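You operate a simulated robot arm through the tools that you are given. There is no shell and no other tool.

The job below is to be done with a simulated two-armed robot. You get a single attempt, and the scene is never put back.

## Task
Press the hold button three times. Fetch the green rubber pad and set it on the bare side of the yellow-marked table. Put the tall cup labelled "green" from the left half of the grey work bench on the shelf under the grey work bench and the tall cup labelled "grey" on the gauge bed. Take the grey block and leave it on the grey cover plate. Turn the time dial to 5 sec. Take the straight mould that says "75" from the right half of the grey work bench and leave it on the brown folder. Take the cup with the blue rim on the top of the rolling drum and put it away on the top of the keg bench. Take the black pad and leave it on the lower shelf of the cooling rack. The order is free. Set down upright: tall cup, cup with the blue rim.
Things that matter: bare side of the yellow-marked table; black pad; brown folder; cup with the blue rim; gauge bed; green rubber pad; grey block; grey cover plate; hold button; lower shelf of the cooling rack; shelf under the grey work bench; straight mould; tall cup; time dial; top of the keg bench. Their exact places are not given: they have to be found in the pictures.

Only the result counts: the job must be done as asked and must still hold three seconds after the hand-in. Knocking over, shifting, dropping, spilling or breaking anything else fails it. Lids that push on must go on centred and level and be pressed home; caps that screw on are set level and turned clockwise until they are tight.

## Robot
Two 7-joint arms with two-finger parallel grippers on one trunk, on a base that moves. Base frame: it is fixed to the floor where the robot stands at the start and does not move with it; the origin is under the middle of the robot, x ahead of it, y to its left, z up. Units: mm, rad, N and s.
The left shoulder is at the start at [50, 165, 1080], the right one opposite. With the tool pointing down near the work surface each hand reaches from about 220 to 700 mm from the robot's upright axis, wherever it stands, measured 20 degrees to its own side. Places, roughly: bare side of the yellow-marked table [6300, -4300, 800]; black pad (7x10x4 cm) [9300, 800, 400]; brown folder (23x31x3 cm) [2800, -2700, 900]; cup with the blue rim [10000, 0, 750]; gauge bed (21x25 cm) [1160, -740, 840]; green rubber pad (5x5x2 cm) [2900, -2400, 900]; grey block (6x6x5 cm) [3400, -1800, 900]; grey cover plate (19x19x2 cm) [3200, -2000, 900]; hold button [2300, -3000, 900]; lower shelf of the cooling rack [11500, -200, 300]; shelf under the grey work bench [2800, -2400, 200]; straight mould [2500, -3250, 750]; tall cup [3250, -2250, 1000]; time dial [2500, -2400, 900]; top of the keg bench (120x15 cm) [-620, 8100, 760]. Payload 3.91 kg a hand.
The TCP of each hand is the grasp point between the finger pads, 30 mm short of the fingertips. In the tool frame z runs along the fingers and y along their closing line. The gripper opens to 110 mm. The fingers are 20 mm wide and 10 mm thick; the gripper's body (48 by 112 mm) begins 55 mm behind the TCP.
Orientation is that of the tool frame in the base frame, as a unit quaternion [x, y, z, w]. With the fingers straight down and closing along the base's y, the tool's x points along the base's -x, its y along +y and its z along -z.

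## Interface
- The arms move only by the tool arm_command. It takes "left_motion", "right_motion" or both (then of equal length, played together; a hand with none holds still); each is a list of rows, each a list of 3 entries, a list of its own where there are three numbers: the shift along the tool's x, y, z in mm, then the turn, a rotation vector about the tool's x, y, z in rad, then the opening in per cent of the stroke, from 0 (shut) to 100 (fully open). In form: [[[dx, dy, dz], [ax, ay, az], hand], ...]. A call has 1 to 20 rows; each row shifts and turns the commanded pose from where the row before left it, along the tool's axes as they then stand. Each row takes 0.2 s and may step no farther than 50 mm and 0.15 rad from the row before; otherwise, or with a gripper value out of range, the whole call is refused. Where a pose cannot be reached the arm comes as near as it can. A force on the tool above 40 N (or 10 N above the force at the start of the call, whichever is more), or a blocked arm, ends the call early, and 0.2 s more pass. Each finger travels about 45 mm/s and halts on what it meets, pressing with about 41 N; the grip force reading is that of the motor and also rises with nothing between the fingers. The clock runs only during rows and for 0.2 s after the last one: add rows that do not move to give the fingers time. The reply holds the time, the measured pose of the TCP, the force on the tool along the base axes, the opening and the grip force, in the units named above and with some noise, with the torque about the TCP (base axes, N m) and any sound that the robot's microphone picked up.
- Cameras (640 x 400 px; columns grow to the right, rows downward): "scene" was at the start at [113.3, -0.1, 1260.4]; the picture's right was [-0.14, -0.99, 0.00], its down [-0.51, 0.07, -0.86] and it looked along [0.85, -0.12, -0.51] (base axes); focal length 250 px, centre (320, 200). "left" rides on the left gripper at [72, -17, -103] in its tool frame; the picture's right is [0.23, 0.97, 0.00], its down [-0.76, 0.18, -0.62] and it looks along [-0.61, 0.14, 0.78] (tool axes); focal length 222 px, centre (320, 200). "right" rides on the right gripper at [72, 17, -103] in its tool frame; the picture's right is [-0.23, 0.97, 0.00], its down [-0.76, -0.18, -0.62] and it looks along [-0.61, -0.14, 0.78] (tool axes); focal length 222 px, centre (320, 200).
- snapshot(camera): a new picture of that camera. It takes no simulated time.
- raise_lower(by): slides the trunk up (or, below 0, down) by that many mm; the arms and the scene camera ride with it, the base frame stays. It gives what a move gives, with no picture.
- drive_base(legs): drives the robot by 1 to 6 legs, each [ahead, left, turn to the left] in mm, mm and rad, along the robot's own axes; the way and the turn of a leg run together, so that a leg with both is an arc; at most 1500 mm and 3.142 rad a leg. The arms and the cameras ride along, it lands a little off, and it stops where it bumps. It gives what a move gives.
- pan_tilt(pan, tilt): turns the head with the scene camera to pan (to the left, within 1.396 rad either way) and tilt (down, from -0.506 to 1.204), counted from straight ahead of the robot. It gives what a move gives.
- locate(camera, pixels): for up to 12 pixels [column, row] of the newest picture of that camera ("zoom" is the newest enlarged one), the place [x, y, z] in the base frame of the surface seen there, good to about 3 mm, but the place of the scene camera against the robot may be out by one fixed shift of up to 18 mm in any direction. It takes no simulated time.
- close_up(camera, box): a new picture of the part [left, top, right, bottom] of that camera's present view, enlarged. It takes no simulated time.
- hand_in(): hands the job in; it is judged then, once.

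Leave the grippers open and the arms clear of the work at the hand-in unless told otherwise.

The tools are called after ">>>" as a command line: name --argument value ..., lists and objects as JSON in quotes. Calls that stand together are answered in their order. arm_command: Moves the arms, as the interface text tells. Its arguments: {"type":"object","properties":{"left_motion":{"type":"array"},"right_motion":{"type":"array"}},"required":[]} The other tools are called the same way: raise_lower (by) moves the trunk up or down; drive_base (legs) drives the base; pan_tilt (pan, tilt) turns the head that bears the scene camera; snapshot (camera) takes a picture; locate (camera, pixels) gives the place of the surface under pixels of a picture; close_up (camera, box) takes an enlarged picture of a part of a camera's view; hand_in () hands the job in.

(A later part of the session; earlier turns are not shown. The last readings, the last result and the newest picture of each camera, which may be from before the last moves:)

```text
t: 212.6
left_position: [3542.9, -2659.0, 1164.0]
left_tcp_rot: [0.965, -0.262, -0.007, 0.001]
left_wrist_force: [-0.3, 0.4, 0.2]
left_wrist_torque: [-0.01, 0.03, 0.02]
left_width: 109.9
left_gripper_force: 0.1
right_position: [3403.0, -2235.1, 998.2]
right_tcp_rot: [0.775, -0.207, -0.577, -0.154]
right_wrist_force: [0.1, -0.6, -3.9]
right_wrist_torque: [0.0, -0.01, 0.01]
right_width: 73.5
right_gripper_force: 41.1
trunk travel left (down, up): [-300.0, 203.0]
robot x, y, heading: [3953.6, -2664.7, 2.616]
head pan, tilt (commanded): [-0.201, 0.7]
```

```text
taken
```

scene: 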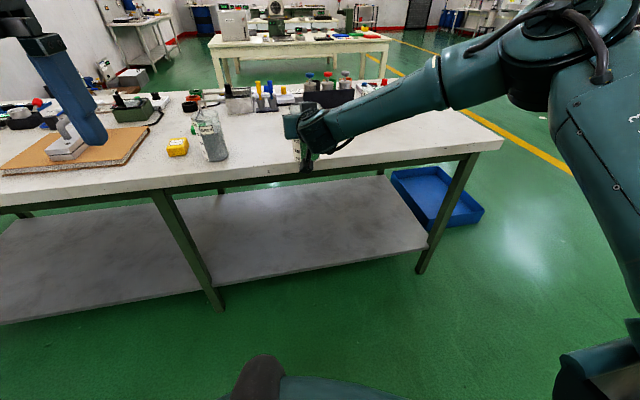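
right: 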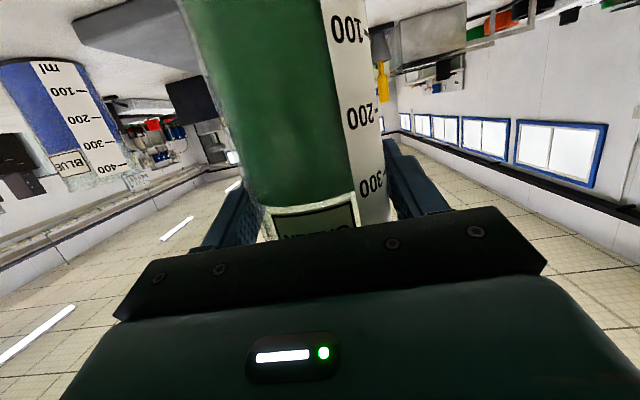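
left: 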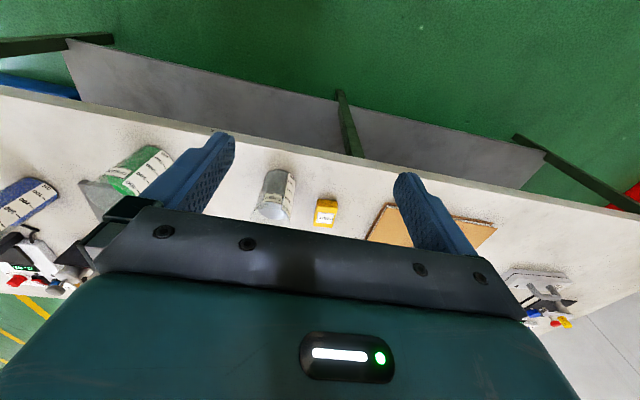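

Before lowering, check the bench edge accurately with the left wrist camera.

>>> snapshot --camera "left"

```text
taken
```

left: 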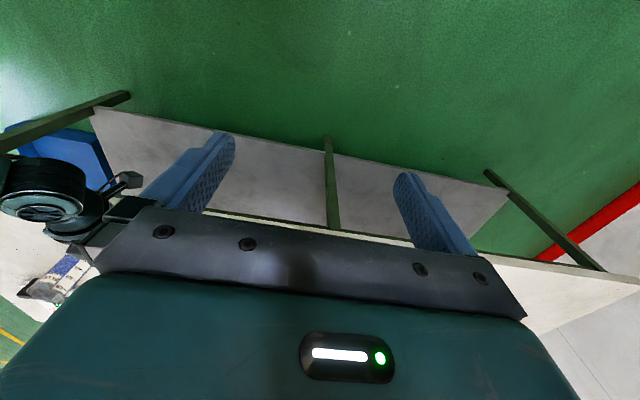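

>>> locate --camera "left" --pixels '[[300, 229], [300, 222], [370, 240], [370, 243], [300, 145], [300, 150], [250, 138], [440, 178], [480, 265], [480, 258], [327, 140], [150, 160]]'

>>> close_up --camera "left" --box '[250, 180, 410, 280]'

```text
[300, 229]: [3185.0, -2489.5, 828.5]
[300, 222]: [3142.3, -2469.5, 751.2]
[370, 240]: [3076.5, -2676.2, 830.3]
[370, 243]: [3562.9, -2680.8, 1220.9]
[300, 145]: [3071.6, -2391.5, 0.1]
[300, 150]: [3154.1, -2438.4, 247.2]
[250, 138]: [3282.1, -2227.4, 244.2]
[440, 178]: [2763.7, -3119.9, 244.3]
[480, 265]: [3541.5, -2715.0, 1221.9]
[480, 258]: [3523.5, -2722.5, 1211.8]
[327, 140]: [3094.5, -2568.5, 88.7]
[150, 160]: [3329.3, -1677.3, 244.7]
```

```text
4.00 times, centred on (330, 230) of left
```

zoom: 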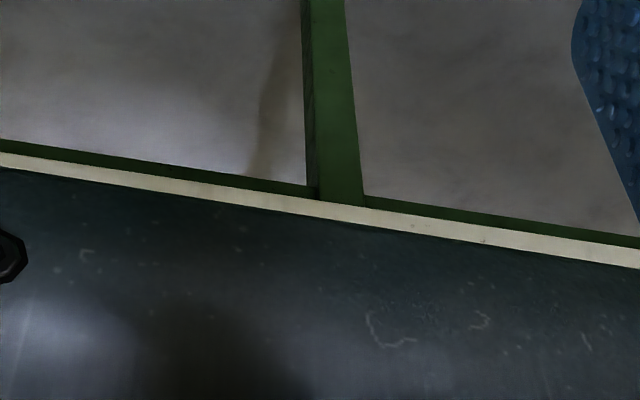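

Bench back edge is at u≈4000 and shelf edge at u≈3955 (z≈246). I back off another 40 mm for margin, then lower the trunk fully.

>>> drive_base --legs '[[-40, 0, 0]]'

>>> raise_lower --by -150

>>> raise_lower --by -150

>>> snapshot --camera "scene"

>>> snapshot --camera "right"

```text
t: 213.5
left_position: [3579.2, -2680.4, 1164.0]
left_tcp_rot: [0.965, -0.262, -0.007, 0.001]
left_wrist_force: [0.2, 0.3, 0.2]
left_wrist_torque: [0.02, 0.03, -0.01]
left_width: 109.8
left_gripper_force: 0.0
right_position: [3438.0, -2254.8, 999.1]
right_tcp_rot: [0.775, -0.208, -0.576, -0.154]
right_wrist_force: [1.0, -0.2, -3.4]
right_wrist_torque: [-0.04, 0.02, -0.03]
right_width: 73.5
right_gripper_force: 40.7
trunk travel left (down, up): [-300.0, 203.0]
robot x, y, heading: [3988.8, -2684.0, 2.617]
head pan, tilt (commanded): [-0.201, 0.7]
```

```text
t: 215.2
left_position: [3579.4, -2679.2, 1013.6]
left_tcp_rot: [0.965, -0.261, -0.007, 0.001]
left_wrist_force: [0.1, -0.6, -0.4]
left_wrist_torque: [0.01, -0.02, -0.01]
left_width: 110.2
left_gripper_force: 0.0
right_position: [3436.2, -2254.2, 848.6]
right_tcp_rot: [0.775, -0.208, -0.576, -0.155]
right_wrist_force: [-0.2, 0.6, -4.2]
right_wrist_torque: [0.02, 0.01, 0.0]
right_width: 73.9
right_gripper_force: 40.8
trunk travel left (down, up): [-150.0, 353.0]
robot x, y, heading: [3988.2, -2685.8, 2.622]
head pan, tilt (commanded): [-0.201, 0.7]
```

```text
t: 217.0
left_position: [3578.7, -2679.8, 863.4]
left_tcp_rot: [0.965, -0.261, -0.007, 0.0]
left_wrist_force: [-0.3, -0.5, 0.4]
left_wrist_torque: [0.03, 0.01, -0.04]
left_width: 109.8
left_gripper_force: 0.0
right_position: [3436.7, -2254.9, 698.0]
right_tcp_rot: [0.776, -0.208, -0.575, -0.154]
right_wrist_force: [-0.4, 0.1, -4.7]
right_wrist_torque: [0.04, 0.01, 0.0]
right_width: 73.2
right_gripper_force: 40.8
trunk travel left (down, up): [0.0, 503.0]
robot x, y, heading: [3989.4, -2681.7, 2.623]
head pan, tilt (commanded): [-0.201, 0.7]
```

```text
taken
```

scene: 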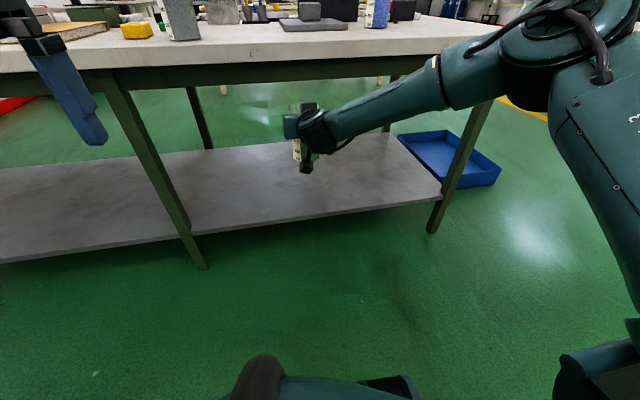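

```text
taken
```

right: 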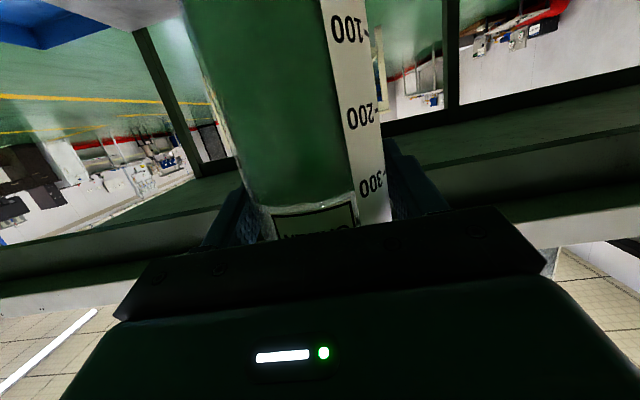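

Trunk is down; the bench underside is now visible. Lower the arm ~320 mm in front of the shelf.

>>> arm_command --right_motion '[[[38.3, 0, 11.5], [0, 0, 0], 58], [[38.3, 0, 11.5], [0, 0, 0], 58], [[38.3, 0, 11.5], [0, 0, 0], 58], [[38.3, 0, 11.5], [0, 0, 0], 58], [[38.3, 0, 11.5], [0, 0, 0], 58], [[38.3, 0, 11.5], [0, 0, 0], 58], [[0, 0, 0], [0, 0, 0], 58]]'

>>> snapshot --camera "scene"

```text
t: 218.6
left_position: [3577.3, -2679.9, 863.4]
left_tcp_rot: [0.965, -0.262, -0.006, 0.002]
left_wrist_force: [-0.2, -0.1, 0.1]
left_wrist_torque: [-0.01, 0.02, -0.02]
left_width: 110.0
left_gripper_force: 0.1
right_position: [3403.9, -2279.9, 482.8]
right_tcp_rot: [0.778, -0.212, -0.57, -0.158]
right_wrist_force: [0.0, 1.0, -3.9]
right_wrist_torque: [0.0, 0.0, 0.0]
right_width: 73.5
right_gripper_force: 41.5
right hand out of reach, approached as far as the arm can: row 4, 5, 6
trunk travel left (down, up): [0.0, 503.0]
robot x, y, heading: [3987.4, -2683.5, 2.621]
head pan, tilt (commanded): [-0.201, 0.7]
```

```text
taken
```

scene: 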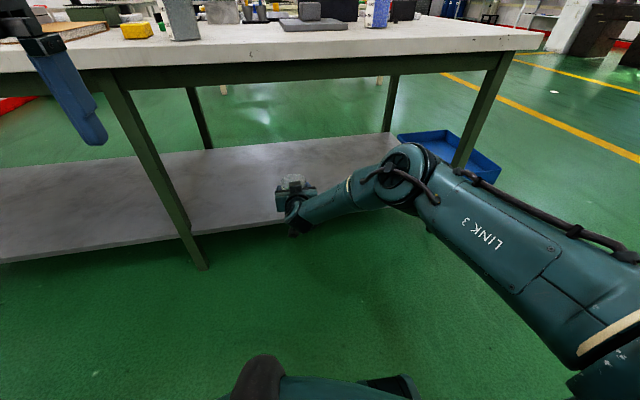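

The arm hit a limit while stretched. Bring the hand back toward the robot 120 mm and see whether it can hold the pose lower.

>>> arm_command --right_motion '[[[11.5, 0, -38.3], [0, 0, 0], 58], [[11.5, 0, -38.3], [0, 0, 0], 58], [[11.5, 0, -38.3], [0, 0, 0], 58], [[0, 0, 0], [0, 0, 0], 58]]'

>>> snapshot --camera "scene"

```text
t: 219.6
left_position: [3577.4, -2680.0, 864.3]
left_tcp_rot: [0.965, -0.261, -0.008, 0.0]
left_wrist_force: [1.3, 0.2, 0.0]
left_wrist_torque: [0.01, 0.03, -0.02]
left_width: 110.1
left_gripper_force: 0.0
right_position: [3493.9, -2355.4, 495.3]
right_tcp_rot: [0.776, -0.21, -0.574, -0.156]
right_wrist_force: [0.3, -0.2, -3.8]
right_wrist_torque: [-0.01, 0.03, 0.0]
right_width: 73.7
right_gripper_force: 41.3
right hand out of reach, approached as far as the arm can: row 1, 2
trunk travel left (down, up): [0.0, 503.0]
robot x, y, heading: [3990.4, -2688.1, 2.618]
head pan, tilt (commanded): [-0.201, 0.7]
```

```text
taken
```

scene: 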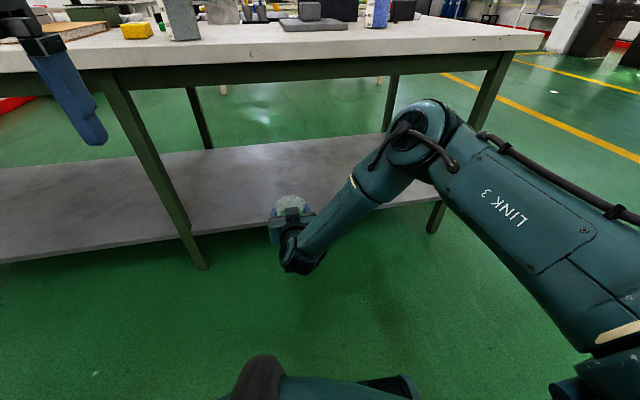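

The elbow configuration limits it. Try shifting the hand farther right and outward (easier arm geometry) and see if the pose becomes reachable.

>>> arm_command --right_motion '[[[0, -40, 0], [0, 0, 0], 58], [[0, -40, 0], [0, 0, 0], 58], [[0, -40, 0], [0, 0, 0], 58], [[0, -40, 0], [0, 0, 0], 58], [[-11.5, 0, 38.3], [0, 0, 0], 58], [[0, 0, 0], [0, 0, 0], 58]]'

>>> snapshot --camera "scene"

```text
t: 221.0
left_position: [3578.4, -2679.4, 864.9]
left_tcp_rot: [0.965, -0.261, -0.006, 0.001]
left_wrist_force: [-0.4, 0.5, 0.1]
left_wrist_torque: [0.01, -0.01, 0.0]
left_width: 110.2
left_gripper_force: 0.0
right_position: [3476.1, -2287.0, 566.9]
right_tcp_rot: [0.776, -0.209, -0.574, -0.156]
right_wrist_force: [0.3, -0.7, -3.3]
right_wrist_torque: [0.03, 0.01, -0.01]
right_width: 73.6
right_gripper_force: 41.0
right hand out of reach, approached as far as the arm can: row 1, 2, 3, 4
trunk travel left (down, up): [0.0, 503.0]
robot x, y, heading: [3990.4, -2686.2, 2.615]
head pan, tilt (commanded): [-0.201, 0.7]
```

```text
taken
```

scene: 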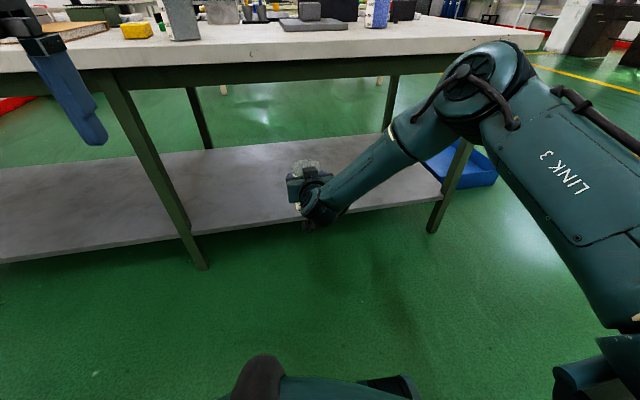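

That made it worse. Instead I return left/up and yaw the hand inward about the vertical (the cup is round, so yaw doesn't matter).

>>> arm_command --right_motion '[[[0, 40, 0], [0, 0, 0], 58], [[0, 40, 0], [0, 0, 0], 58], [[0, 40, 0], [0, 0, 0], 58], [[0, 40, 0], [0, 0, 0], 58], [[-38.3, 0, -11.5], [0, 0, 0], 58], [[-38.3, 0, -11.5], [0, 0, 0], 58], [[0, 0, 0], [-0.134, 0, -0.04], 58], [[0, 0, 0], [-0.134, 0, -0.04], 58], [[0, 0, 0], [-0.134, 0, -0.04], 58], [[0, 0, 0], [-0.134, 0, -0.04], 58], [[0, 0, 0], [0, 0, 0], 58]]'

>>> snapshot --camera "scene"

>>> snapshot --camera "right"

```text
t: 223.4
left_position: [3577.1, -2680.0, 862.9]
left_tcp_rot: [0.965, -0.261, -0.007, 0.001]
left_wrist_force: [-1.0, 1.3, -0.1]
left_wrist_torque: [-0.03, 0.0, 0.05]
left_width: 110.0
left_gripper_force: 0.0
right_position: [3399.2, -2424.4, 645.9]
right_tcp_rot: [0.8, -0.07, -0.594, -0.052]
right_wrist_force: [0.2, 0.3, -4.3]
right_wrist_torque: [0.0, 0.04, -0.03]
right_width: 73.6
right_gripper_force: 41.5
right hand out of reach, approached as far as the arm can: row 9, 10
trunk travel left (down, up): [0.0, 503.0]
robot x, y, heading: [3992.1, -2684.4, 2.619]
head pan, tilt (commanded): [-0.201, 0.7]
```

```text
taken
```

scene: 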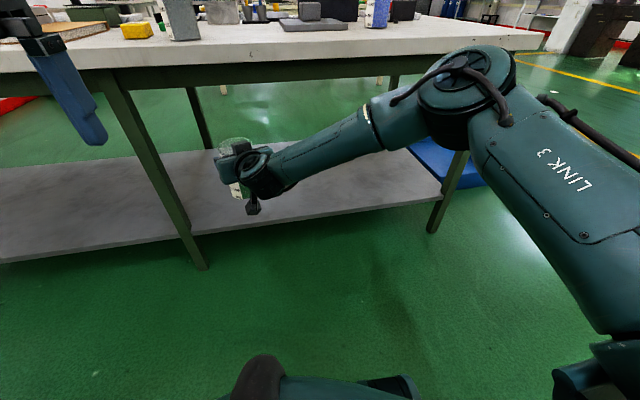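

```text
taken
```

right: 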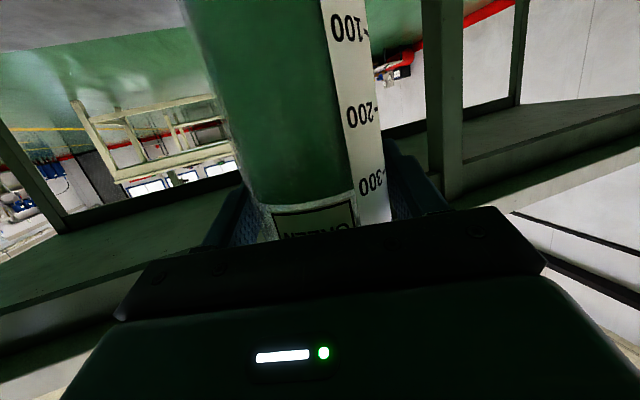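

The horizontal pose isn't workable that low. I'll test with the free left hand whether a tool-down pose reaches shelf height (in front of the bench, clear of it).

>>> arm_command --left_motion '[[[-38, 0, 0], [0, 0, 0], 100], [[-38, 0, 0], [0, 0, 0], 100], [[-38, 0, 0], [0, 0, 0], 100], [[-38, 0, 0], [0, 0, 0], 100], [[-38, 0, 0], [0, 0, 0], 100], [[0, 0, 45], [0, 0, 0], 100], [[0, 0, 45], [0, 0, 0], 100], [[0, 0, 45], [0, 0, 0], 100], [[0, 0, 45], [0, 0, 0], 100], [[0, 0, 45], [0, 0, 0], 100], [[0, 0, 45], [0, 0, 0], 100], [[0, 0, 45], [0, 0, 0], 100], [[0, 0, 45], [0, 0, 0], 100], [[0, 0, 45], [0, 0, 0], 100], [[0, 0, 45], [0, 0, 0], 100], [[0, 0, 0], [0, 0, 0], 100]]'

>>> snapshot --camera "scene"

```text
t: 226.8
left_position: [3407.4, -2583.4, 415.6]
left_tcp_rot: [0.965, -0.262, -0.009, 0.001]
left_wrist_force: [0.9, 0.0, -1.1]
left_wrist_torque: [0.0, 0.02, -0.02]
left_width: 110.0
left_gripper_force: 0.0
right_position: [3399.7, -2423.6, 646.1]
right_tcp_rot: [0.8, -0.069, -0.594, -0.05]
right_wrist_force: [0.2, 0.2, -4.1]
right_wrist_torque: [0.02, 0.0, 0.0]
right_width: 73.5
right_gripper_force: 40.9
trunk travel left (down, up): [0.0, 503.0]
robot x, y, heading: [3988.8, -2683.3, 2.616]
head pan, tilt (commanded): [-0.201, 0.7]
```

```text
taken
```

scene: 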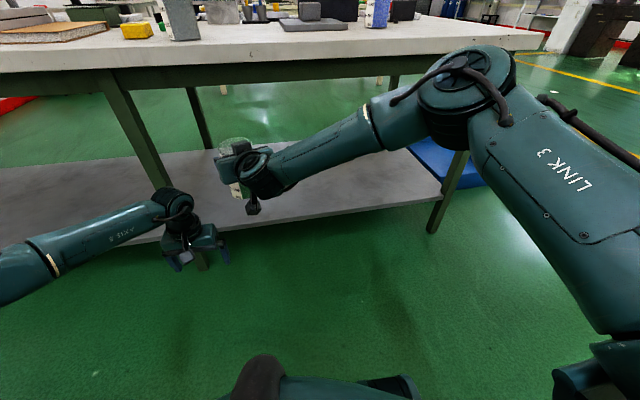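

Tool-down works at shelf height with the left arm. So I'll set the green cup back on the bench and regrasp it from above. First restore hands: left up, right yaw back and up.

>>> arm_command --right_motion '[[[-38.3, 0, -11.5], [0, 0, 0], 58], [[-38.3, 0, -11.5], [0, 0, 0], 58], [[0, 0, 0], [0.134, 0, 0.04], 58], [[0, 0, 0], [0.134, 0, 0.04], 58], [[0, 0, 0], [0.134, 0, 0.04], 58], [[0, 0, 0], [0.134, 0, 0.04], 58], [[-38.3, 0, -11.5], [0, 0, 0], 58], [[-38.3, 0, -11.5], [0, 0, 0], 58], [[0, 0, 0], [0, 0, 0], 58], [[0, 0, 0], [0, 0, 0], 58]]' --left_motion '[[[0, 0, -45], [0, 0, 0], 100], [[0, 0, -45], [0, 0, 0], 100], [[0, 0, -45], [0, 0, 0], 100], [[0, 0, -45], [0, 0, 0], 100], [[0, 0, -45], [0, 0, 0], 100], [[0, 0, -45], [0, 0, 0], 100], [[0, 0, -45], [0, 0, 0], 100], [[0, 0, -45], [0, 0, 0], 100], [[0, 0, -45], [0, 0, 0], 100], [[0, 0, -45], [0, 0, 0], 100]]'

>>> raise_lower --by 150

>>> raise_lower --by 150

>>> snapshot --camera "scene"

>>> snapshot --camera "right"

```text
t: 228.2
left_position: [3411.0, -2587.1, 678.8]
left_tcp_rot: [0.967, -0.256, 0.002, 0.013]
left_wrist_force: [-0.4, -1.3, -3.8]
left_wrist_torque: [-0.15, 0.09, -0.05]
left_width: 109.4
left_gripper_force: 0.1
right_position: [3396.8, -2425.1, 742.1]
right_tcp_rot: [0.744, -0.291, -0.563, -0.21]
right_wrist_force: [0.2, 1.1, -1.2]
right_wrist_torque: [-0.31, -0.16, 0.01]
right_width: 73.4
right_gripper_force: 40.2
trunk travel left (down, up): [0.0, 503.0]
robot x, y, heading: [3990.5, -2684.2, 2.614]
head pan, tilt (commanded): [-0.201, 0.7]
stopped in row 7 (left hand): the force on the tool passed its limit at 47 N (the readings are from after the stop); the commanded pose is now the measured one
```

```text
t: 230.0
left_position: [3411.9, -2588.1, 829.8]
left_tcp_rot: [0.967, -0.256, 0.0, 0.013]
left_wrist_force: [0.7, -1.2, -6.9]
left_wrist_torque: [-0.33, 0.24, -0.09]
left_width: 109.5
left_gripper_force: 0.1
right_position: [3397.0, -2424.5, 893.1]
right_tcp_rot: [0.744, -0.29, -0.565, -0.209]
right_wrist_force: [-1.0, 2.2, 3.6]
right_wrist_torque: [-0.68, -0.26, 0.01]
right_width: 73.6
right_gripper_force: 40.7
trunk travel left (down, up): [-150.0, 353.0]
robot x, y, heading: [3988.2, -2681.4, 2.619]
head pan, tilt (commanded): [-0.201, 0.7]
```

```text
t: 231.7
left_position: [3411.4, -2587.9, 980.7]
left_tcp_rot: [0.967, -0.255, 0.0, 0.013]
left_wrist_force: [1.3, -2.2, -8.9]
left_wrist_torque: [-0.42, 0.34, -0.19]
left_width: 109.5
left_gripper_force: 0.1
right_position: [3398.0, -2422.8, 1041.2]
right_tcp_rot: [0.744, -0.291, -0.564, -0.209]
right_wrist_force: [-1.6, 1.6, 4.1]
right_wrist_torque: [-0.81, -0.35, -0.08]
right_width: 73.4
right_gripper_force: 40.9
trunk travel left (down, up): [-300.0, 203.0]
robot x, y, heading: [3994.0, -2688.1, 2.618]
head pan, tilt (commanded): [-0.201, 0.7]
```

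```text
taken
```

scene: 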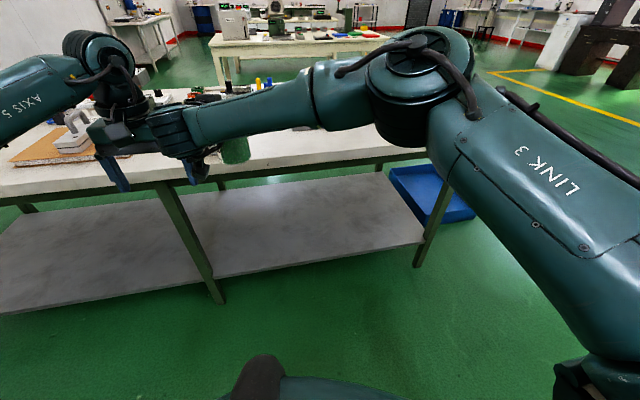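

```text
taken
```

right: 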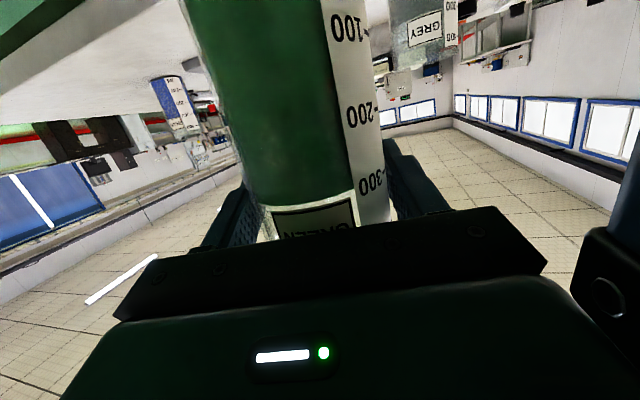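

The hands touched each other (left rose under the right). Separate: left hand down 40 mm, then to the left; the cup in the right hand is still upright.

>>> arm_command --left_motion '[[[0, 0, 20], [0, 0, 0], 100], [[0, 0, 25], [0, 0, 0], 100], [[0, 40, 0], [0, 0, 0], 100], [[0, 40, 0], [0, 0, 0], 100], [[0, 40, 0], [0, 0, 0], 100], [[0, 40, 0], [0, 0, 0], 100], [[0, 0, -40], [0, 0, 0], 100], [[0, 0, -40], [0, 0, 0], 100]]'

>>> snapshot --camera "scene"

```text
t: 233.5
left_position: [3332.5, -2727.4, 1018.1]
left_tcp_rot: [0.967, -0.256, 0.0, 0.012]
left_wrist_force: [0.5, 0.3, 0.2]
left_wrist_torque: [0.03, 0.0, -0.02]
left_width: 110.1
left_gripper_force: 0.0
right_position: [3397.0, -2423.5, 1042.6]
right_tcp_rot: [0.744, -0.29, -0.564, -0.208]
right_wrist_force: [-0.2, -0.4, -4.2]
right_wrist_torque: [0.02, 0.05, -0.05]
right_width: 73.7
right_gripper_force: 40.9
trunk travel left (down, up): [-300.0, 203.0]
robot x, y, heading: [3989.3, -2686.1, 2.613]
head pan, tilt (commanded): [-0.201, 0.7]
```

```text
taken
```

scene: 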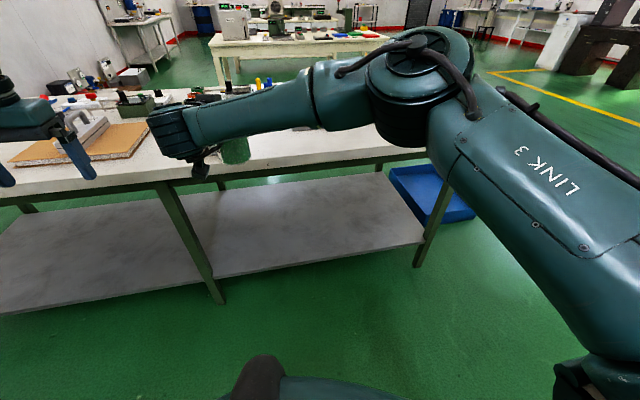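

Hands separated, forces nominal. Move the right hand (with cup) 165 mm to the right, then drive forward ~230 mm to return the cup above its old place.

>>> arm_command --right_motion '[[[-3, -40.3, 8], [0, 0, 0], 58], [[-3, -40.3, 8], [0, 0, 0], 58], [[-3, -40.3, 8], [0, 0, 0], 58], [[-3, -40.3, 8], [0, 0, 0], 58], [[0, 0, 0], [0, 0, 0], 58]]'

>>> drive_base --legs '[[215, 0, 0.005]]'

>>> snapshot --camera "scene"

>>> snapshot --camera "right"

```text
t: 234.7
left_position: [3332.9, -2727.9, 1017.8]
left_tcp_rot: [0.967, -0.256, 0.001, 0.013]
left_wrist_force: [0.0, -0.4, -0.9]
left_wrist_torque: [-0.02, 0.0, -0.01]
left_width: 110.0
left_gripper_force: 0.0
right_position: [3478.0, -2279.6, 1041.1]
right_tcp_rot: [0.744, -0.29, -0.565, -0.209]
right_wrist_force: [0.1, -0.3, -4.0]
right_wrist_torque: [0.0, 0.01, -0.01]
right_width: 73.6
right_gripper_force: 41.0
trunk travel left (down, up): [-300.0, 203.0]
robot x, y, heading: [3990.9, -2688.3, 2.618]
head pan, tilt (commanded): [-0.201, 0.7]
```

```text
t: 236.4
left_position: [3149.3, -2626.5, 1017.3]
left_tcp_rot: [0.968, -0.252, -0.001, 0.013]
left_wrist_force: [-0.9, 0.5, -1.0]
left_wrist_torque: [-0.03, 0.0, -0.02]
left_width: 109.9
left_gripper_force: 0.0
right_position: [3292.7, -2177.1, 1041.7]
right_tcp_rot: [0.744, -0.288, -0.566, -0.208]
right_wrist_force: [0.3, 0.8, -5.0]
right_wrist_torque: [0.05, 0.02, -0.01]
right_width: 73.7
right_gripper_force: 41.2
trunk travel left (down, up): [-300.0, 203.0]
robot x, y, heading: [3807.5, -2577.7, 2.627]
head pan, tilt (commanded): [-0.201, 0.7]
```

```text
taken
```

scene: 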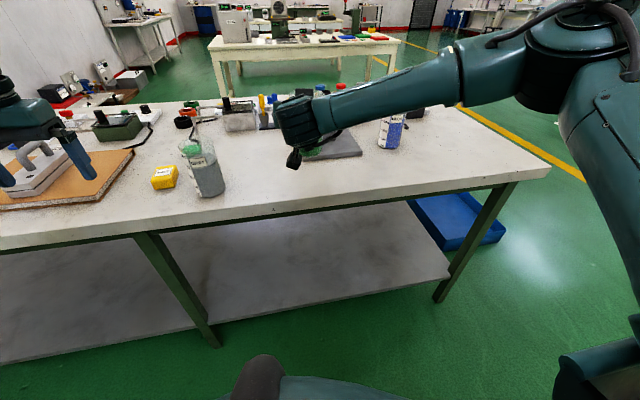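

```text
taken
```

right: 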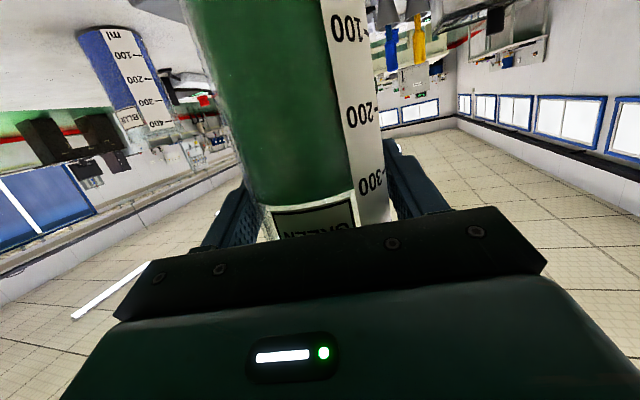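

Level the cup (tiny roll/pitch correction), move 20 mm further in, and lower to near the bench.

>>> arm_command --right_motion '[[[-5.4, 4.1, 18.8], [0, 0.012, -0.019], 58], [[38.4, -0.7, 11], [0, 0, 0], 58], [[38.4, -0.7, 11], [0, 0, 0], 58], [[9.6, 0, 2.8], [0, 0, 0], 58], [[0, 0, 0], [0, 0, 0], 58]]'

>>> snapshot --camera "right"

```text
t: 237.6
left_position: [3149.5, -2626.6, 1017.8]
left_tcp_rot: [0.968, -0.252, 0.0, 0.012]
left_wrist_force: [0.1, 0.1, 0.2]
left_wrist_torque: [-0.04, 0.0, 0.02]
left_width: 110.1
left_gripper_force: 0.0
right_position: [3276.6, -2166.7, 950.6]
right_tcp_rot: [0.751, -0.282, -0.559, -0.211]
right_wrist_force: [0.2, 0.4, -3.8]
right_wrist_torque: [-0.03, 0.02, -0.02]
right_width: 73.8
right_gripper_force: 41.1
trunk travel left (down, up): [-300.0, 203.0]
robot x, y, heading: [3808.2, -2582.2, 2.624]
head pan, tilt (commanded): [-0.201, 0.7]
```

```text
taken
```

right: 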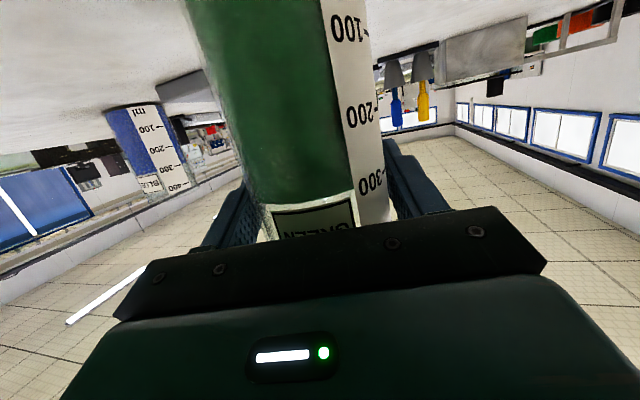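

>>> arm_command --right_motion '[[[2.9, 0, 0.9], [0, 0, 0], 58], [[1.9, 0, 0.6], [0, 0, 0], 58], [[0, 0, 0], [0, 0, 0], 58]]'

```text
t: 238.4
left_position: [3149.0, -2626.7, 1017.5]
left_tcp_rot: [0.968, -0.252, 0.0, 0.013]
left_wrist_force: [-0.8, -0.8, -0.5]
left_wrist_torque: [-0.04, 0.01, 0.01]
left_width: 110.2
left_gripper_force: 0.1
right_position: [3277.2, -2167.5, 946.6]
right_tcp_rot: [0.751, -0.282, -0.559, -0.211]
right_wrist_force: [0.5, 0.5, -4.3]
right_wrist_torque: [-0.01, 0.02, 0.01]
right_width: 73.5
right_gripper_force: 40.9
trunk travel left (down, up): [-300.0, 203.0]
robot x, y, heading: [3804.9, -2579.7, 2.625]
head pan, tilt (commanded): [-0.201, 0.7]
```

>>> arm_command --right_motion '[[[1.4, 0, 0.4], [0, 0, 0], 58], [[1, 0, 0.3], [0, 0, 0], 58], [[0, 0, 0], [0, 0, 0], 58]]'

```text
t: 239.2
left_position: [3150.4, -2627.1, 1019.5]
left_tcp_rot: [0.968, -0.252, 0.0, 0.013]
left_wrist_force: [-0.3, -0.5, 0.2]
left_wrist_torque: [0.03, 0.02, -0.01]
left_width: 109.7
left_gripper_force: 0.0
right_position: [3278.0, -2167.0, 945.7]
right_tcp_rot: [0.75, -0.282, -0.56, -0.211]
right_wrist_force: [0.4, -0.3, 1.4]
right_wrist_torque: [-0.23, -0.08, 0.02]
right_width: 73.5
right_gripper_force: 41.1
trunk travel left (down, up): [-300.0, 203.0]
robot x, y, heading: [3804.5, -2579.3, 2.632]
head pan, tilt (commanded): [-0.201, 0.7]
```

Contact reached. Open the fingers and back the hand out along its axis.

>>> arm_command --right_motion '[[[0, 0, 0], [0, 0, 0], 72], [[0, 0, 0], [0, 0, 0], 85], [[0, 0, 0], [0, 0, 0], 100], [[0, 0, 0], [0, 0, 0], 100], [[8.6, 0, -28.7], [0, 0, 0], 100], [[11.5, 0, -38.3], [0, 0, 0], 100], [[11.5, 0, -38.3], [0, 0, 0], 100], [[11.5, 0, -38.3], [0, 0, 0], 100], [[0, 0, 0], [0, 0, 0], 100]]'

>>> snapshot --camera "scene"

>>> snapshot --camera "right"

```text
t: 241.2
left_position: [3148.6, -2626.5, 1017.8]
left_tcp_rot: [0.968, -0.252, 0.0, 0.013]
left_wrist_force: [-0.4, 1.1, 0.1]
left_wrist_torque: [-0.01, 0.0, -0.02]
left_width: 109.9
left_gripper_force: 0.1
right_position: [3389.9, -2264.8, 944.4]
right_tcp_rot: [0.751, -0.282, -0.558, -0.211]
right_wrist_force: [0.1, 0.4, -0.3]
right_wrist_torque: [0.0, 0.03, 0.01]
right_width: 110.1
right_gripper_force: 0.0
trunk travel left (down, up): [-300.0, 203.0]
robot x, y, heading: [3801.9, -2578.9, 2.627]
head pan, tilt (commanded): [-0.201, 0.7]
```

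```text
taken
```

scene: 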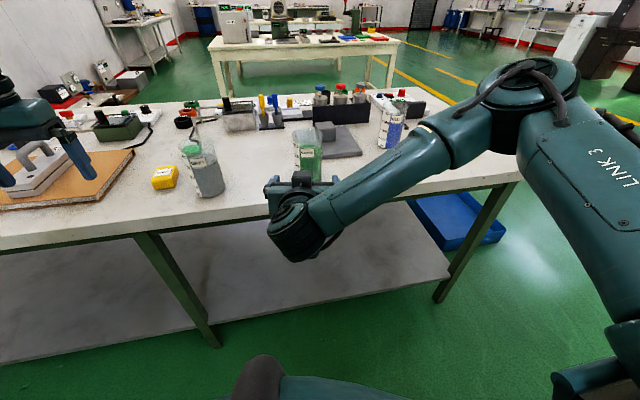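

```text
taken
```

right: 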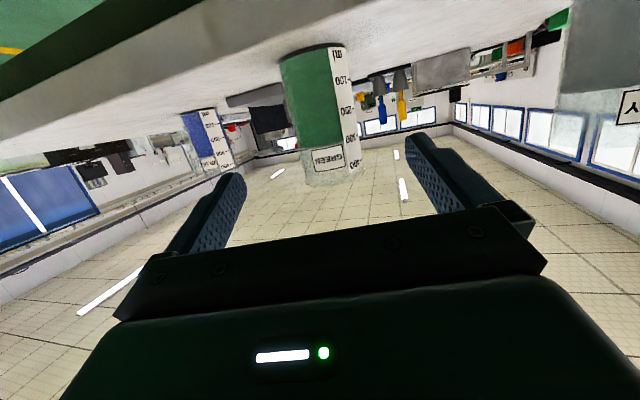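

The cup stands. Raise the right hand and pitch it back to tool-down.

>>> arm_command --right_motion '[[[-38.3, 0, -11.5], [0, 0, 0], 100], [[-38.3, 0, -11.5], [0, 0, 0], 100], [[-38.3, 0, -11.5], [0, 0, 0], 100], [[-38.3, 0, -11.5], [0, 0, 0], 100], [[-38.3, 0, -11.5], [0, 0, 0], 100], [[0, 0, 0], [0, 0.142, 0], 100], [[0, 0, 0], [0, 0.142, 0], 100], [[0, 0, 0], [0, 0.142, 0], 100], [[0, 0, 0], [0, 0.142, 0], 100], [[0, 0, 0], [0, 0.142, 0], 100], [[0, 0, 0], [0, 0.142, 0], 100], [[0, 0, 0], [0, 0.142, 0], 100], [[0, 0, 0], [0, 0.142, 0], 100], [[0, 0, 0], [0, 0.143, 0], 100], [[0, 0, 0], [0, 0, 0], 100]]'

>>> snapshot --camera "right"

```text
t: 244.4
left_position: [3150.1, -2626.4, 1018.3]
left_tcp_rot: [0.968, -0.252, -0.001, 0.012]
left_wrist_force: [-0.1, 0.0, 0.6]
left_wrist_torque: [0.02, -0.02, 0.0]
left_width: 110.1
left_gripper_force: 0.0
right_position: [3390.4, -2266.0, 1143.7]
right_tcp_rot: [0.936, -0.352, 0.001, 0.0]
right_wrist_force: [0.0, -0.1, 0.2]
right_wrist_torque: [0.0, 0.01, 0.0]
right_width: 110.1
right_gripper_force: 0.1
trunk travel left (down, up): [-300.0, 203.0]
robot x, y, heading: [3804.6, -2579.1, 2.625]
head pan, tilt (commanded): [-0.201, 0.7]
```

```text
taken
```

right: 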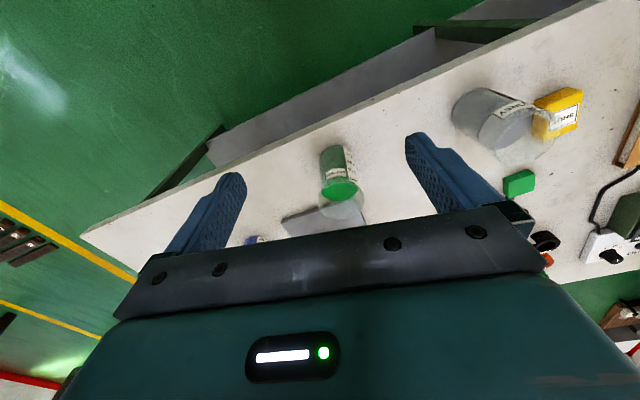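

Tool-down restored with 11° yaw; rotate back −0.2 rad and drive 200 mm forward to regrasp the cup from above.

>>> arm_command --right_motion '[[[0, 0, 0], [0, 0, -0.1], 100], [[0, 0, 0], [0, 0, -0.1], 100], [[0, 0, 0], [0, 0, 0], 100]]'

>>> drive_base --legs '[[190, 0, -0.006]]'

>>> snapshot --camera "right"

>>> close_up --camera "right" --box '[250, 60, 410, 160]'

```text
t: 245.2
left_position: [3149.1, -2627.1, 1018.0]
left_tcp_rot: [0.968, -0.252, 0.001, 0.012]
left_wrist_force: [-0.4, 0.4, 0.0]
left_wrist_torque: [-0.01, 0.01, 0.04]
left_width: 110.1
left_gripper_force: 0.1
right_position: [3389.5, -2266.8, 1144.0]
right_tcp_rot: [0.967, -0.255, -0.001, -0.001]
right_wrist_force: [0.3, 0.4, -0.4]
right_wrist_torque: [0.0, 0.0, 0.0]
right_width: 109.8
right_gripper_force: 0.1
trunk travel left (down, up): [-300.0, 203.0]
robot x, y, heading: [3805.2, -2580.4, 2.622]
head pan, tilt (commanded): [-0.201, 0.7]
```

```text
t: 246.8
left_position: [2979.7, -2526.4, 1018.3]
left_tcp_rot: [0.967, -0.255, 0.0, 0.013]
left_wrist_force: [0.4, 0.0, -0.7]
left_wrist_torque: [-0.02, -0.01, 0.05]
left_width: 110.2
left_gripper_force: 0.1
right_position: [3222.0, -2167.0, 1143.9]
right_tcp_rot: [0.966, -0.259, 0.001, -0.001]
right_wrist_force: [0.0, 0.5, 0.2]
right_wrist_torque: [-0.02, 0.0, 0.0]
right_width: 109.8
right_gripper_force: 0.0
trunk travel left (down, up): [-300.0, 203.0]
robot x, y, heading: [3637.6, -2484.2, 2.623]
head pan, tilt (commanded): [-0.201, 0.7]
```

```text
taken
```

right: 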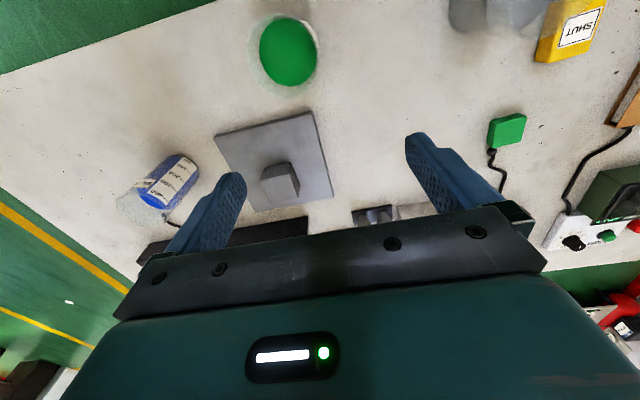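

```text
4.00 times, centred on (330, 110) of right
```

zoom: 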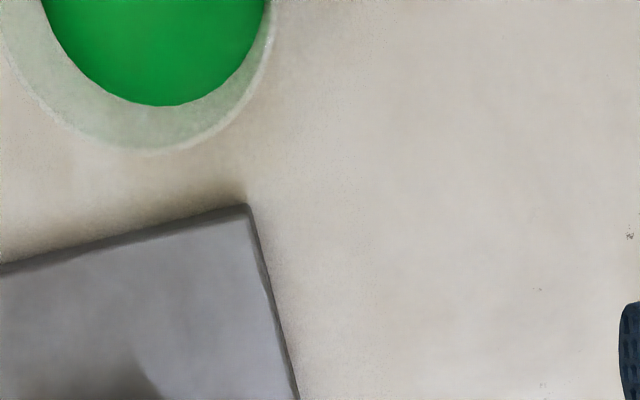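

>>> locate --camera "right" --pixels '[[288, 51], [262, 51], [315, 48], [288, 19], [288, 83], [270, 30], [306, 72], [260, 20], [300, 97]]'

>>> close_up --camera "right" --box '[230, 0, 350, 110]'

```text
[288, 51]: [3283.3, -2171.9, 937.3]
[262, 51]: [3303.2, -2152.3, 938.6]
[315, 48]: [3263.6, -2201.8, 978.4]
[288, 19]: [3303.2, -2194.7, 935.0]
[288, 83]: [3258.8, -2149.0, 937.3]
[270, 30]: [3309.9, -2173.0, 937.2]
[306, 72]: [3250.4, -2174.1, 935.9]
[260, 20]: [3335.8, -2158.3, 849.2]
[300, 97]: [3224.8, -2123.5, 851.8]
```

```text
3.64 times, centred on (290, 55) of right
```

zoom: 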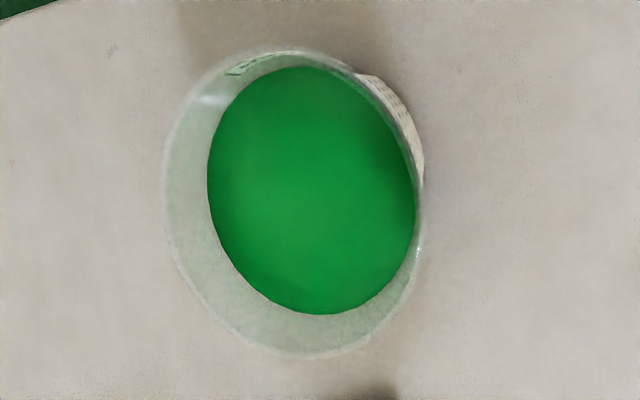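

Cup axis ≈ [3281.5,-2171.5]. Position the hand above and lower it over the cup (TCP z≈938).

>>> arm_command --right_motion '[[[27, -13, 0], [0, 0, 0], 100], [[26.8, -12.9, 0], [0, 0, 0], 100], [[0, 0, 40], [0, 0, 0], 100], [[0, 0, 40], [0, 0, 0], 100], [[0, 0, 40], [0, 0, 0], 100], [[0, 0, 20], [0, 0, 0], 100], [[0, 0, 0], [0, 0, 0], 100]]'

>>> snapshot --camera "right"

```text
t: 248.4
left_position: [2980.0, -2526.0, 1018.0]
left_tcp_rot: [0.967, -0.256, 0.0, 0.013]
left_wrist_force: [-0.8, 0.6, -0.6]
left_wrist_torque: [0.01, 0.02, 0.05]
left_width: 110.1
left_gripper_force: 0.0
right_position: [3283.4, -2172.5, 1003.2]
right_tcp_rot: [0.966, -0.259, -0.001, -0.001]
right_wrist_force: [0.1, 0.6, 0.1]
right_wrist_torque: [-0.01, 0.02, 0.06]
right_width: 110.2
right_gripper_force: 0.1
trunk travel left (down, up): [-300.0, 203.0]
robot x, y, heading: [3634.5, -2486.0, 2.62]
head pan, tilt (commanded): [-0.201, 0.7]
```

```text
taken
```

right: 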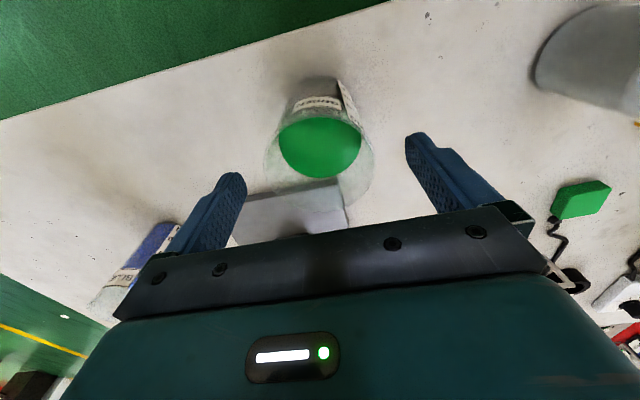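

Centred between fingers. Descend 66 mm and close gently.

>>> arm_command --right_motion '[[[-1, 0, 30], [0, 0, 0], 100], [[-1, 0, 26], [0, 0, 0], 100], [[0, 0, 9], [0, 0, 0], 100], [[0, 0, 0], [0, 0, 0], 85], [[0, 0, 0], [0, 0, 0], 75], [[0, 0, 0], [0, 0, 0], 68], [[0, 0, 0], [0, 0, 0], 62], [[0, 0, 0], [0, 0, 0], 58], [[0, 0, 0], [0, 0, 0], 58]]'

>>> snapshot --camera "right"

```text
t: 250.4
left_position: [2980.2, -2525.3, 1017.3]
left_tcp_rot: [0.967, -0.255, 0.0, 0.013]
left_wrist_force: [0.0, 0.0, 0.4]
left_wrist_torque: [0.0, 0.03, 0.0]
left_width: 109.9
left_gripper_force: 0.1
right_position: [3278.7, -2168.5, 937.6]
right_tcp_rot: [0.966, -0.259, 0.0, -0.002]
right_wrist_force: [0.8, 0.3, -0.7]
right_wrist_torque: [-0.03, 0.04, 0.02]
right_width: 73.5
right_gripper_force: 41.1
trunk travel left (down, up): [-300.0, 203.0]
robot x, y, heading: [3634.8, -2487.0, 2.621]
head pan, tilt (commanded): [-0.201, 0.7]
```

```text
taken
```

right: 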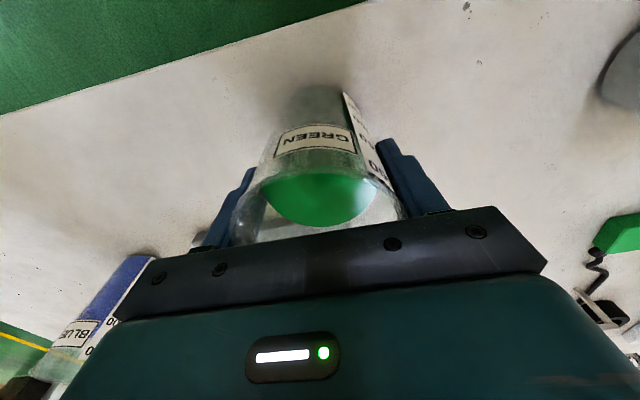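

Gripped from above (73.5 mm). Lift 60 mm and verify.

>>> arm_command --right_motion '[[[0, 0, -5], [0, 0, 0], 58], [[0, 0, -15], [0, 0, 0], 58], [[0, 0, -25], [0, 0, 0], 58], [[0, 0, -25], [0, 0, 0], 58], [[0, 0, 0], [0, 0, 0], 58]]' --left_motion '[[[0, 0, -15], [0, 0, 0], 100], [[0, 0, -15], [0, 0, 0], 100], [[0, 0, -15], [0, 0, 0], 100], [[0, 0, -15], [0, 0, 0], 100], [[0, 0, 0], [0, 0, 0], 100]]'

>>> snapshot --camera "right"

```text
t: 251.6
left_position: [2980.6, -2523.9, 1077.3]
left_tcp_rot: [0.967, -0.255, 0.0, 0.013]
left_wrist_force: [-0.5, -0.3, 0.0]
left_wrist_torque: [-0.01, 0.0, 0.0]
left_width: 110.1
left_gripper_force: 0.0
right_position: [3279.0, -2169.7, 1009.7]
right_tcp_rot: [0.966, -0.26, 0.001, 0.0]
right_wrist_force: [-0.2, 0.1, -4.0]
right_wrist_torque: [0.02, 0.01, 0.02]
right_width: 73.7
right_gripper_force: 41.0
trunk travel left (down, up): [-300.0, 203.0]
robot x, y, heading: [3636.0, -2485.6, 2.621]
head pan, tilt (commanded): [-0.201, 0.7]
```

```text
taken
```

right: 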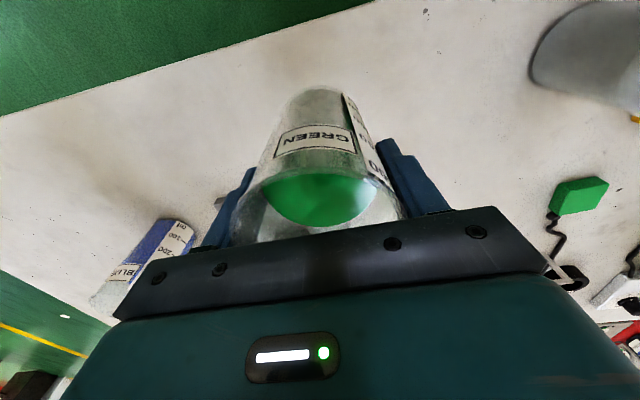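

Lifted steadily. Retract the left hand 250 mm toward the body, then back off 280 mm with the cup.

>>> arm_command --left_motion '[[[42, 0, 0], [0, 0, 0], 100], [[42, 0, 0], [0, 0, 0], 100], [[42, 0, 0], [0, 0, 0], 100], [[42, 0, 0], [0, 0, 0], 100], [[42, 0, 0], [0, 0, 0], 100], [[42, 0, 0], [0, 0, 0], 100], [[0, 0, 0], [0, 0, 0], 100]]'

>>> drive_base --legs '[[-280, 0, 0]]'

>>> raise_lower --by -150

>>> raise_lower --by -150

>>> snapshot --camera "scene"

```text
t: 253.2
left_position: [3201.1, -2649.1, 1077.7]
left_tcp_rot: [0.967, -0.256, 0.0, 0.012]
left_wrist_force: [0.5, 0.1, 0.9]
left_wrist_torque: [-0.01, -0.03, 0.01]
left_width: 109.6
left_gripper_force: 0.0
right_position: [3278.6, -2169.6, 1008.9]
right_tcp_rot: [0.965, -0.261, 0.0, 0.0]
right_wrist_force: [0.0, 0.2, -4.0]
right_wrist_torque: [-0.02, 0.04, -0.05]
right_width: 73.7
right_gripper_force: 40.9
trunk travel left (down, up): [-300.0, 203.0]
robot x, y, heading: [3633.0, -2483.0, 2.614]
head pan, tilt (commanded): [-0.201, 0.7]
```

```text
t: 255.1
left_position: [3440.9, -2786.7, 1078.0]
left_tcp_rot: [0.966, -0.257, -0.001, 0.013]
left_wrist_force: [0.3, 0.6, 0.1]
left_wrist_torque: [-0.01, 0.02, 0.06]
left_width: 110.0
left_gripper_force: 0.1
right_position: [3522.2, -2307.6, 1009.7]
right_tcp_rot: [0.965, -0.263, 0.0, -0.001]
right_wrist_force: [-0.5, -0.8, -4.4]
right_wrist_torque: [0.02, 0.0, -0.02]
right_width: 73.6
right_gripper_force: 41.1
trunk travel left (down, up): [-300.0, 203.0]
robot x, y, heading: [3876.3, -2624.6, 2.614]
head pan, tilt (commanded): [-0.201, 0.7]
```

```text
t: 256.9
left_position: [3441.5, -2786.0, 927.9]
left_tcp_rot: [0.966, -0.258, 0.0, 0.013]
left_wrist_force: [-0.1, -0.7, 0.3]
left_wrist_torque: [0.01, 0.0, -0.01]
left_width: 110.1
left_gripper_force: 0.1
right_position: [3522.4, -2307.9, 860.0]
right_tcp_rot: [0.965, -0.263, 0.0, -0.001]
right_wrist_force: [-0.7, -0.4, -3.8]
right_wrist_torque: [0.04, 0.02, -0.01]
right_width: 73.8
right_gripper_force: 40.8
trunk travel left (down, up): [-150.0, 353.0]
robot x, y, heading: [3880.0, -2621.7, 2.613]
head pan, tilt (commanded): [-0.201, 0.7]
```

```text
t: 258.6
left_position: [3440.6, -2786.1, 778.2]
left_tcp_rot: [0.966, -0.258, 0.0, 0.012]
left_wrist_force: [-0.5, 0.1, -0.2]
left_wrist_torque: [0.03, 0.01, 0.0]
left_width: 110.0
left_gripper_force: 0.1
right_position: [3522.9, -2307.8, 709.9]
right_tcp_rot: [0.965, -0.264, 0.0, -0.001]
right_wrist_force: [0.7, 1.0, -4.3]
right_wrist_torque: [0.05, 0.01, 0.0]
right_width: 73.6
right_gripper_force: 41.1
trunk travel left (down, up): [0.0, 503.0]
robot x, y, heading: [3879.6, -2627.9, 2.612]
head pan, tilt (commanded): [-0.201, 0.7]
```

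```text
taken
```

scene: 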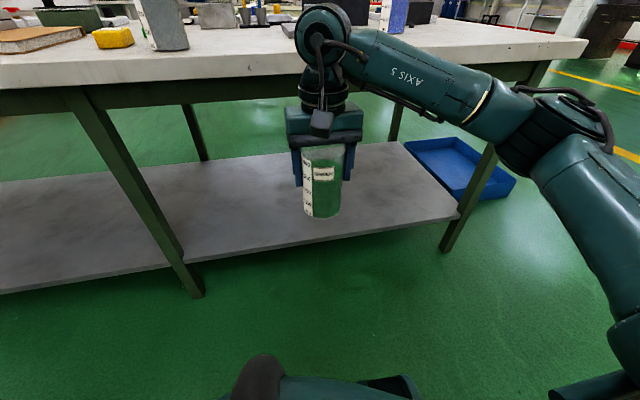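

Measure the wrist height above the TCP and the apron's lower edge to be sure the hand fits under the bench.

>>> locate --camera "scene" --pixels '[[322, 8], [322, 35], [340, 45], [310, 90], [325, 110], [250, 93], [250, 100], [420, 88], [250, 85], [322, 215], [370, 240], [380, 45]]'

>>> close_up --camera "scene" --box '[150, 40, 330, 140]'

```text
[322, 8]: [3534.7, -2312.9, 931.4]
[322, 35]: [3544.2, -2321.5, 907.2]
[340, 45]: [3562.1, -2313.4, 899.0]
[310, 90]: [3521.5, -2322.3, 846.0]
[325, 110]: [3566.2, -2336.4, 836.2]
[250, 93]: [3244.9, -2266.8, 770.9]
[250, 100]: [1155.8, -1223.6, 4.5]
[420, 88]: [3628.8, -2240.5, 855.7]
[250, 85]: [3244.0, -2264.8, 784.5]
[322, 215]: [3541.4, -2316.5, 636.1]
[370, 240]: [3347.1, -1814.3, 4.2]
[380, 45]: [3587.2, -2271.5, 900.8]
```

```text
3.56 times, centred on (240, 90) of scene
```

zoom: 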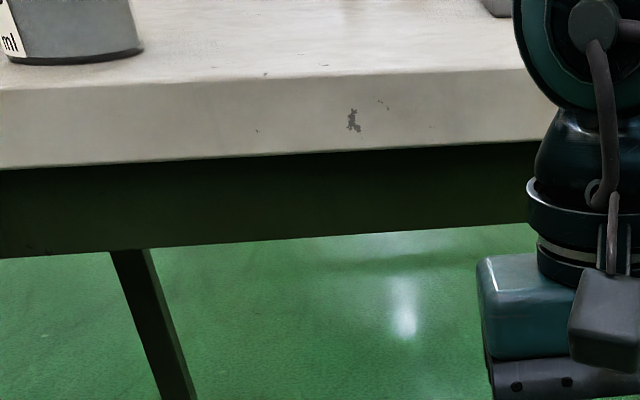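

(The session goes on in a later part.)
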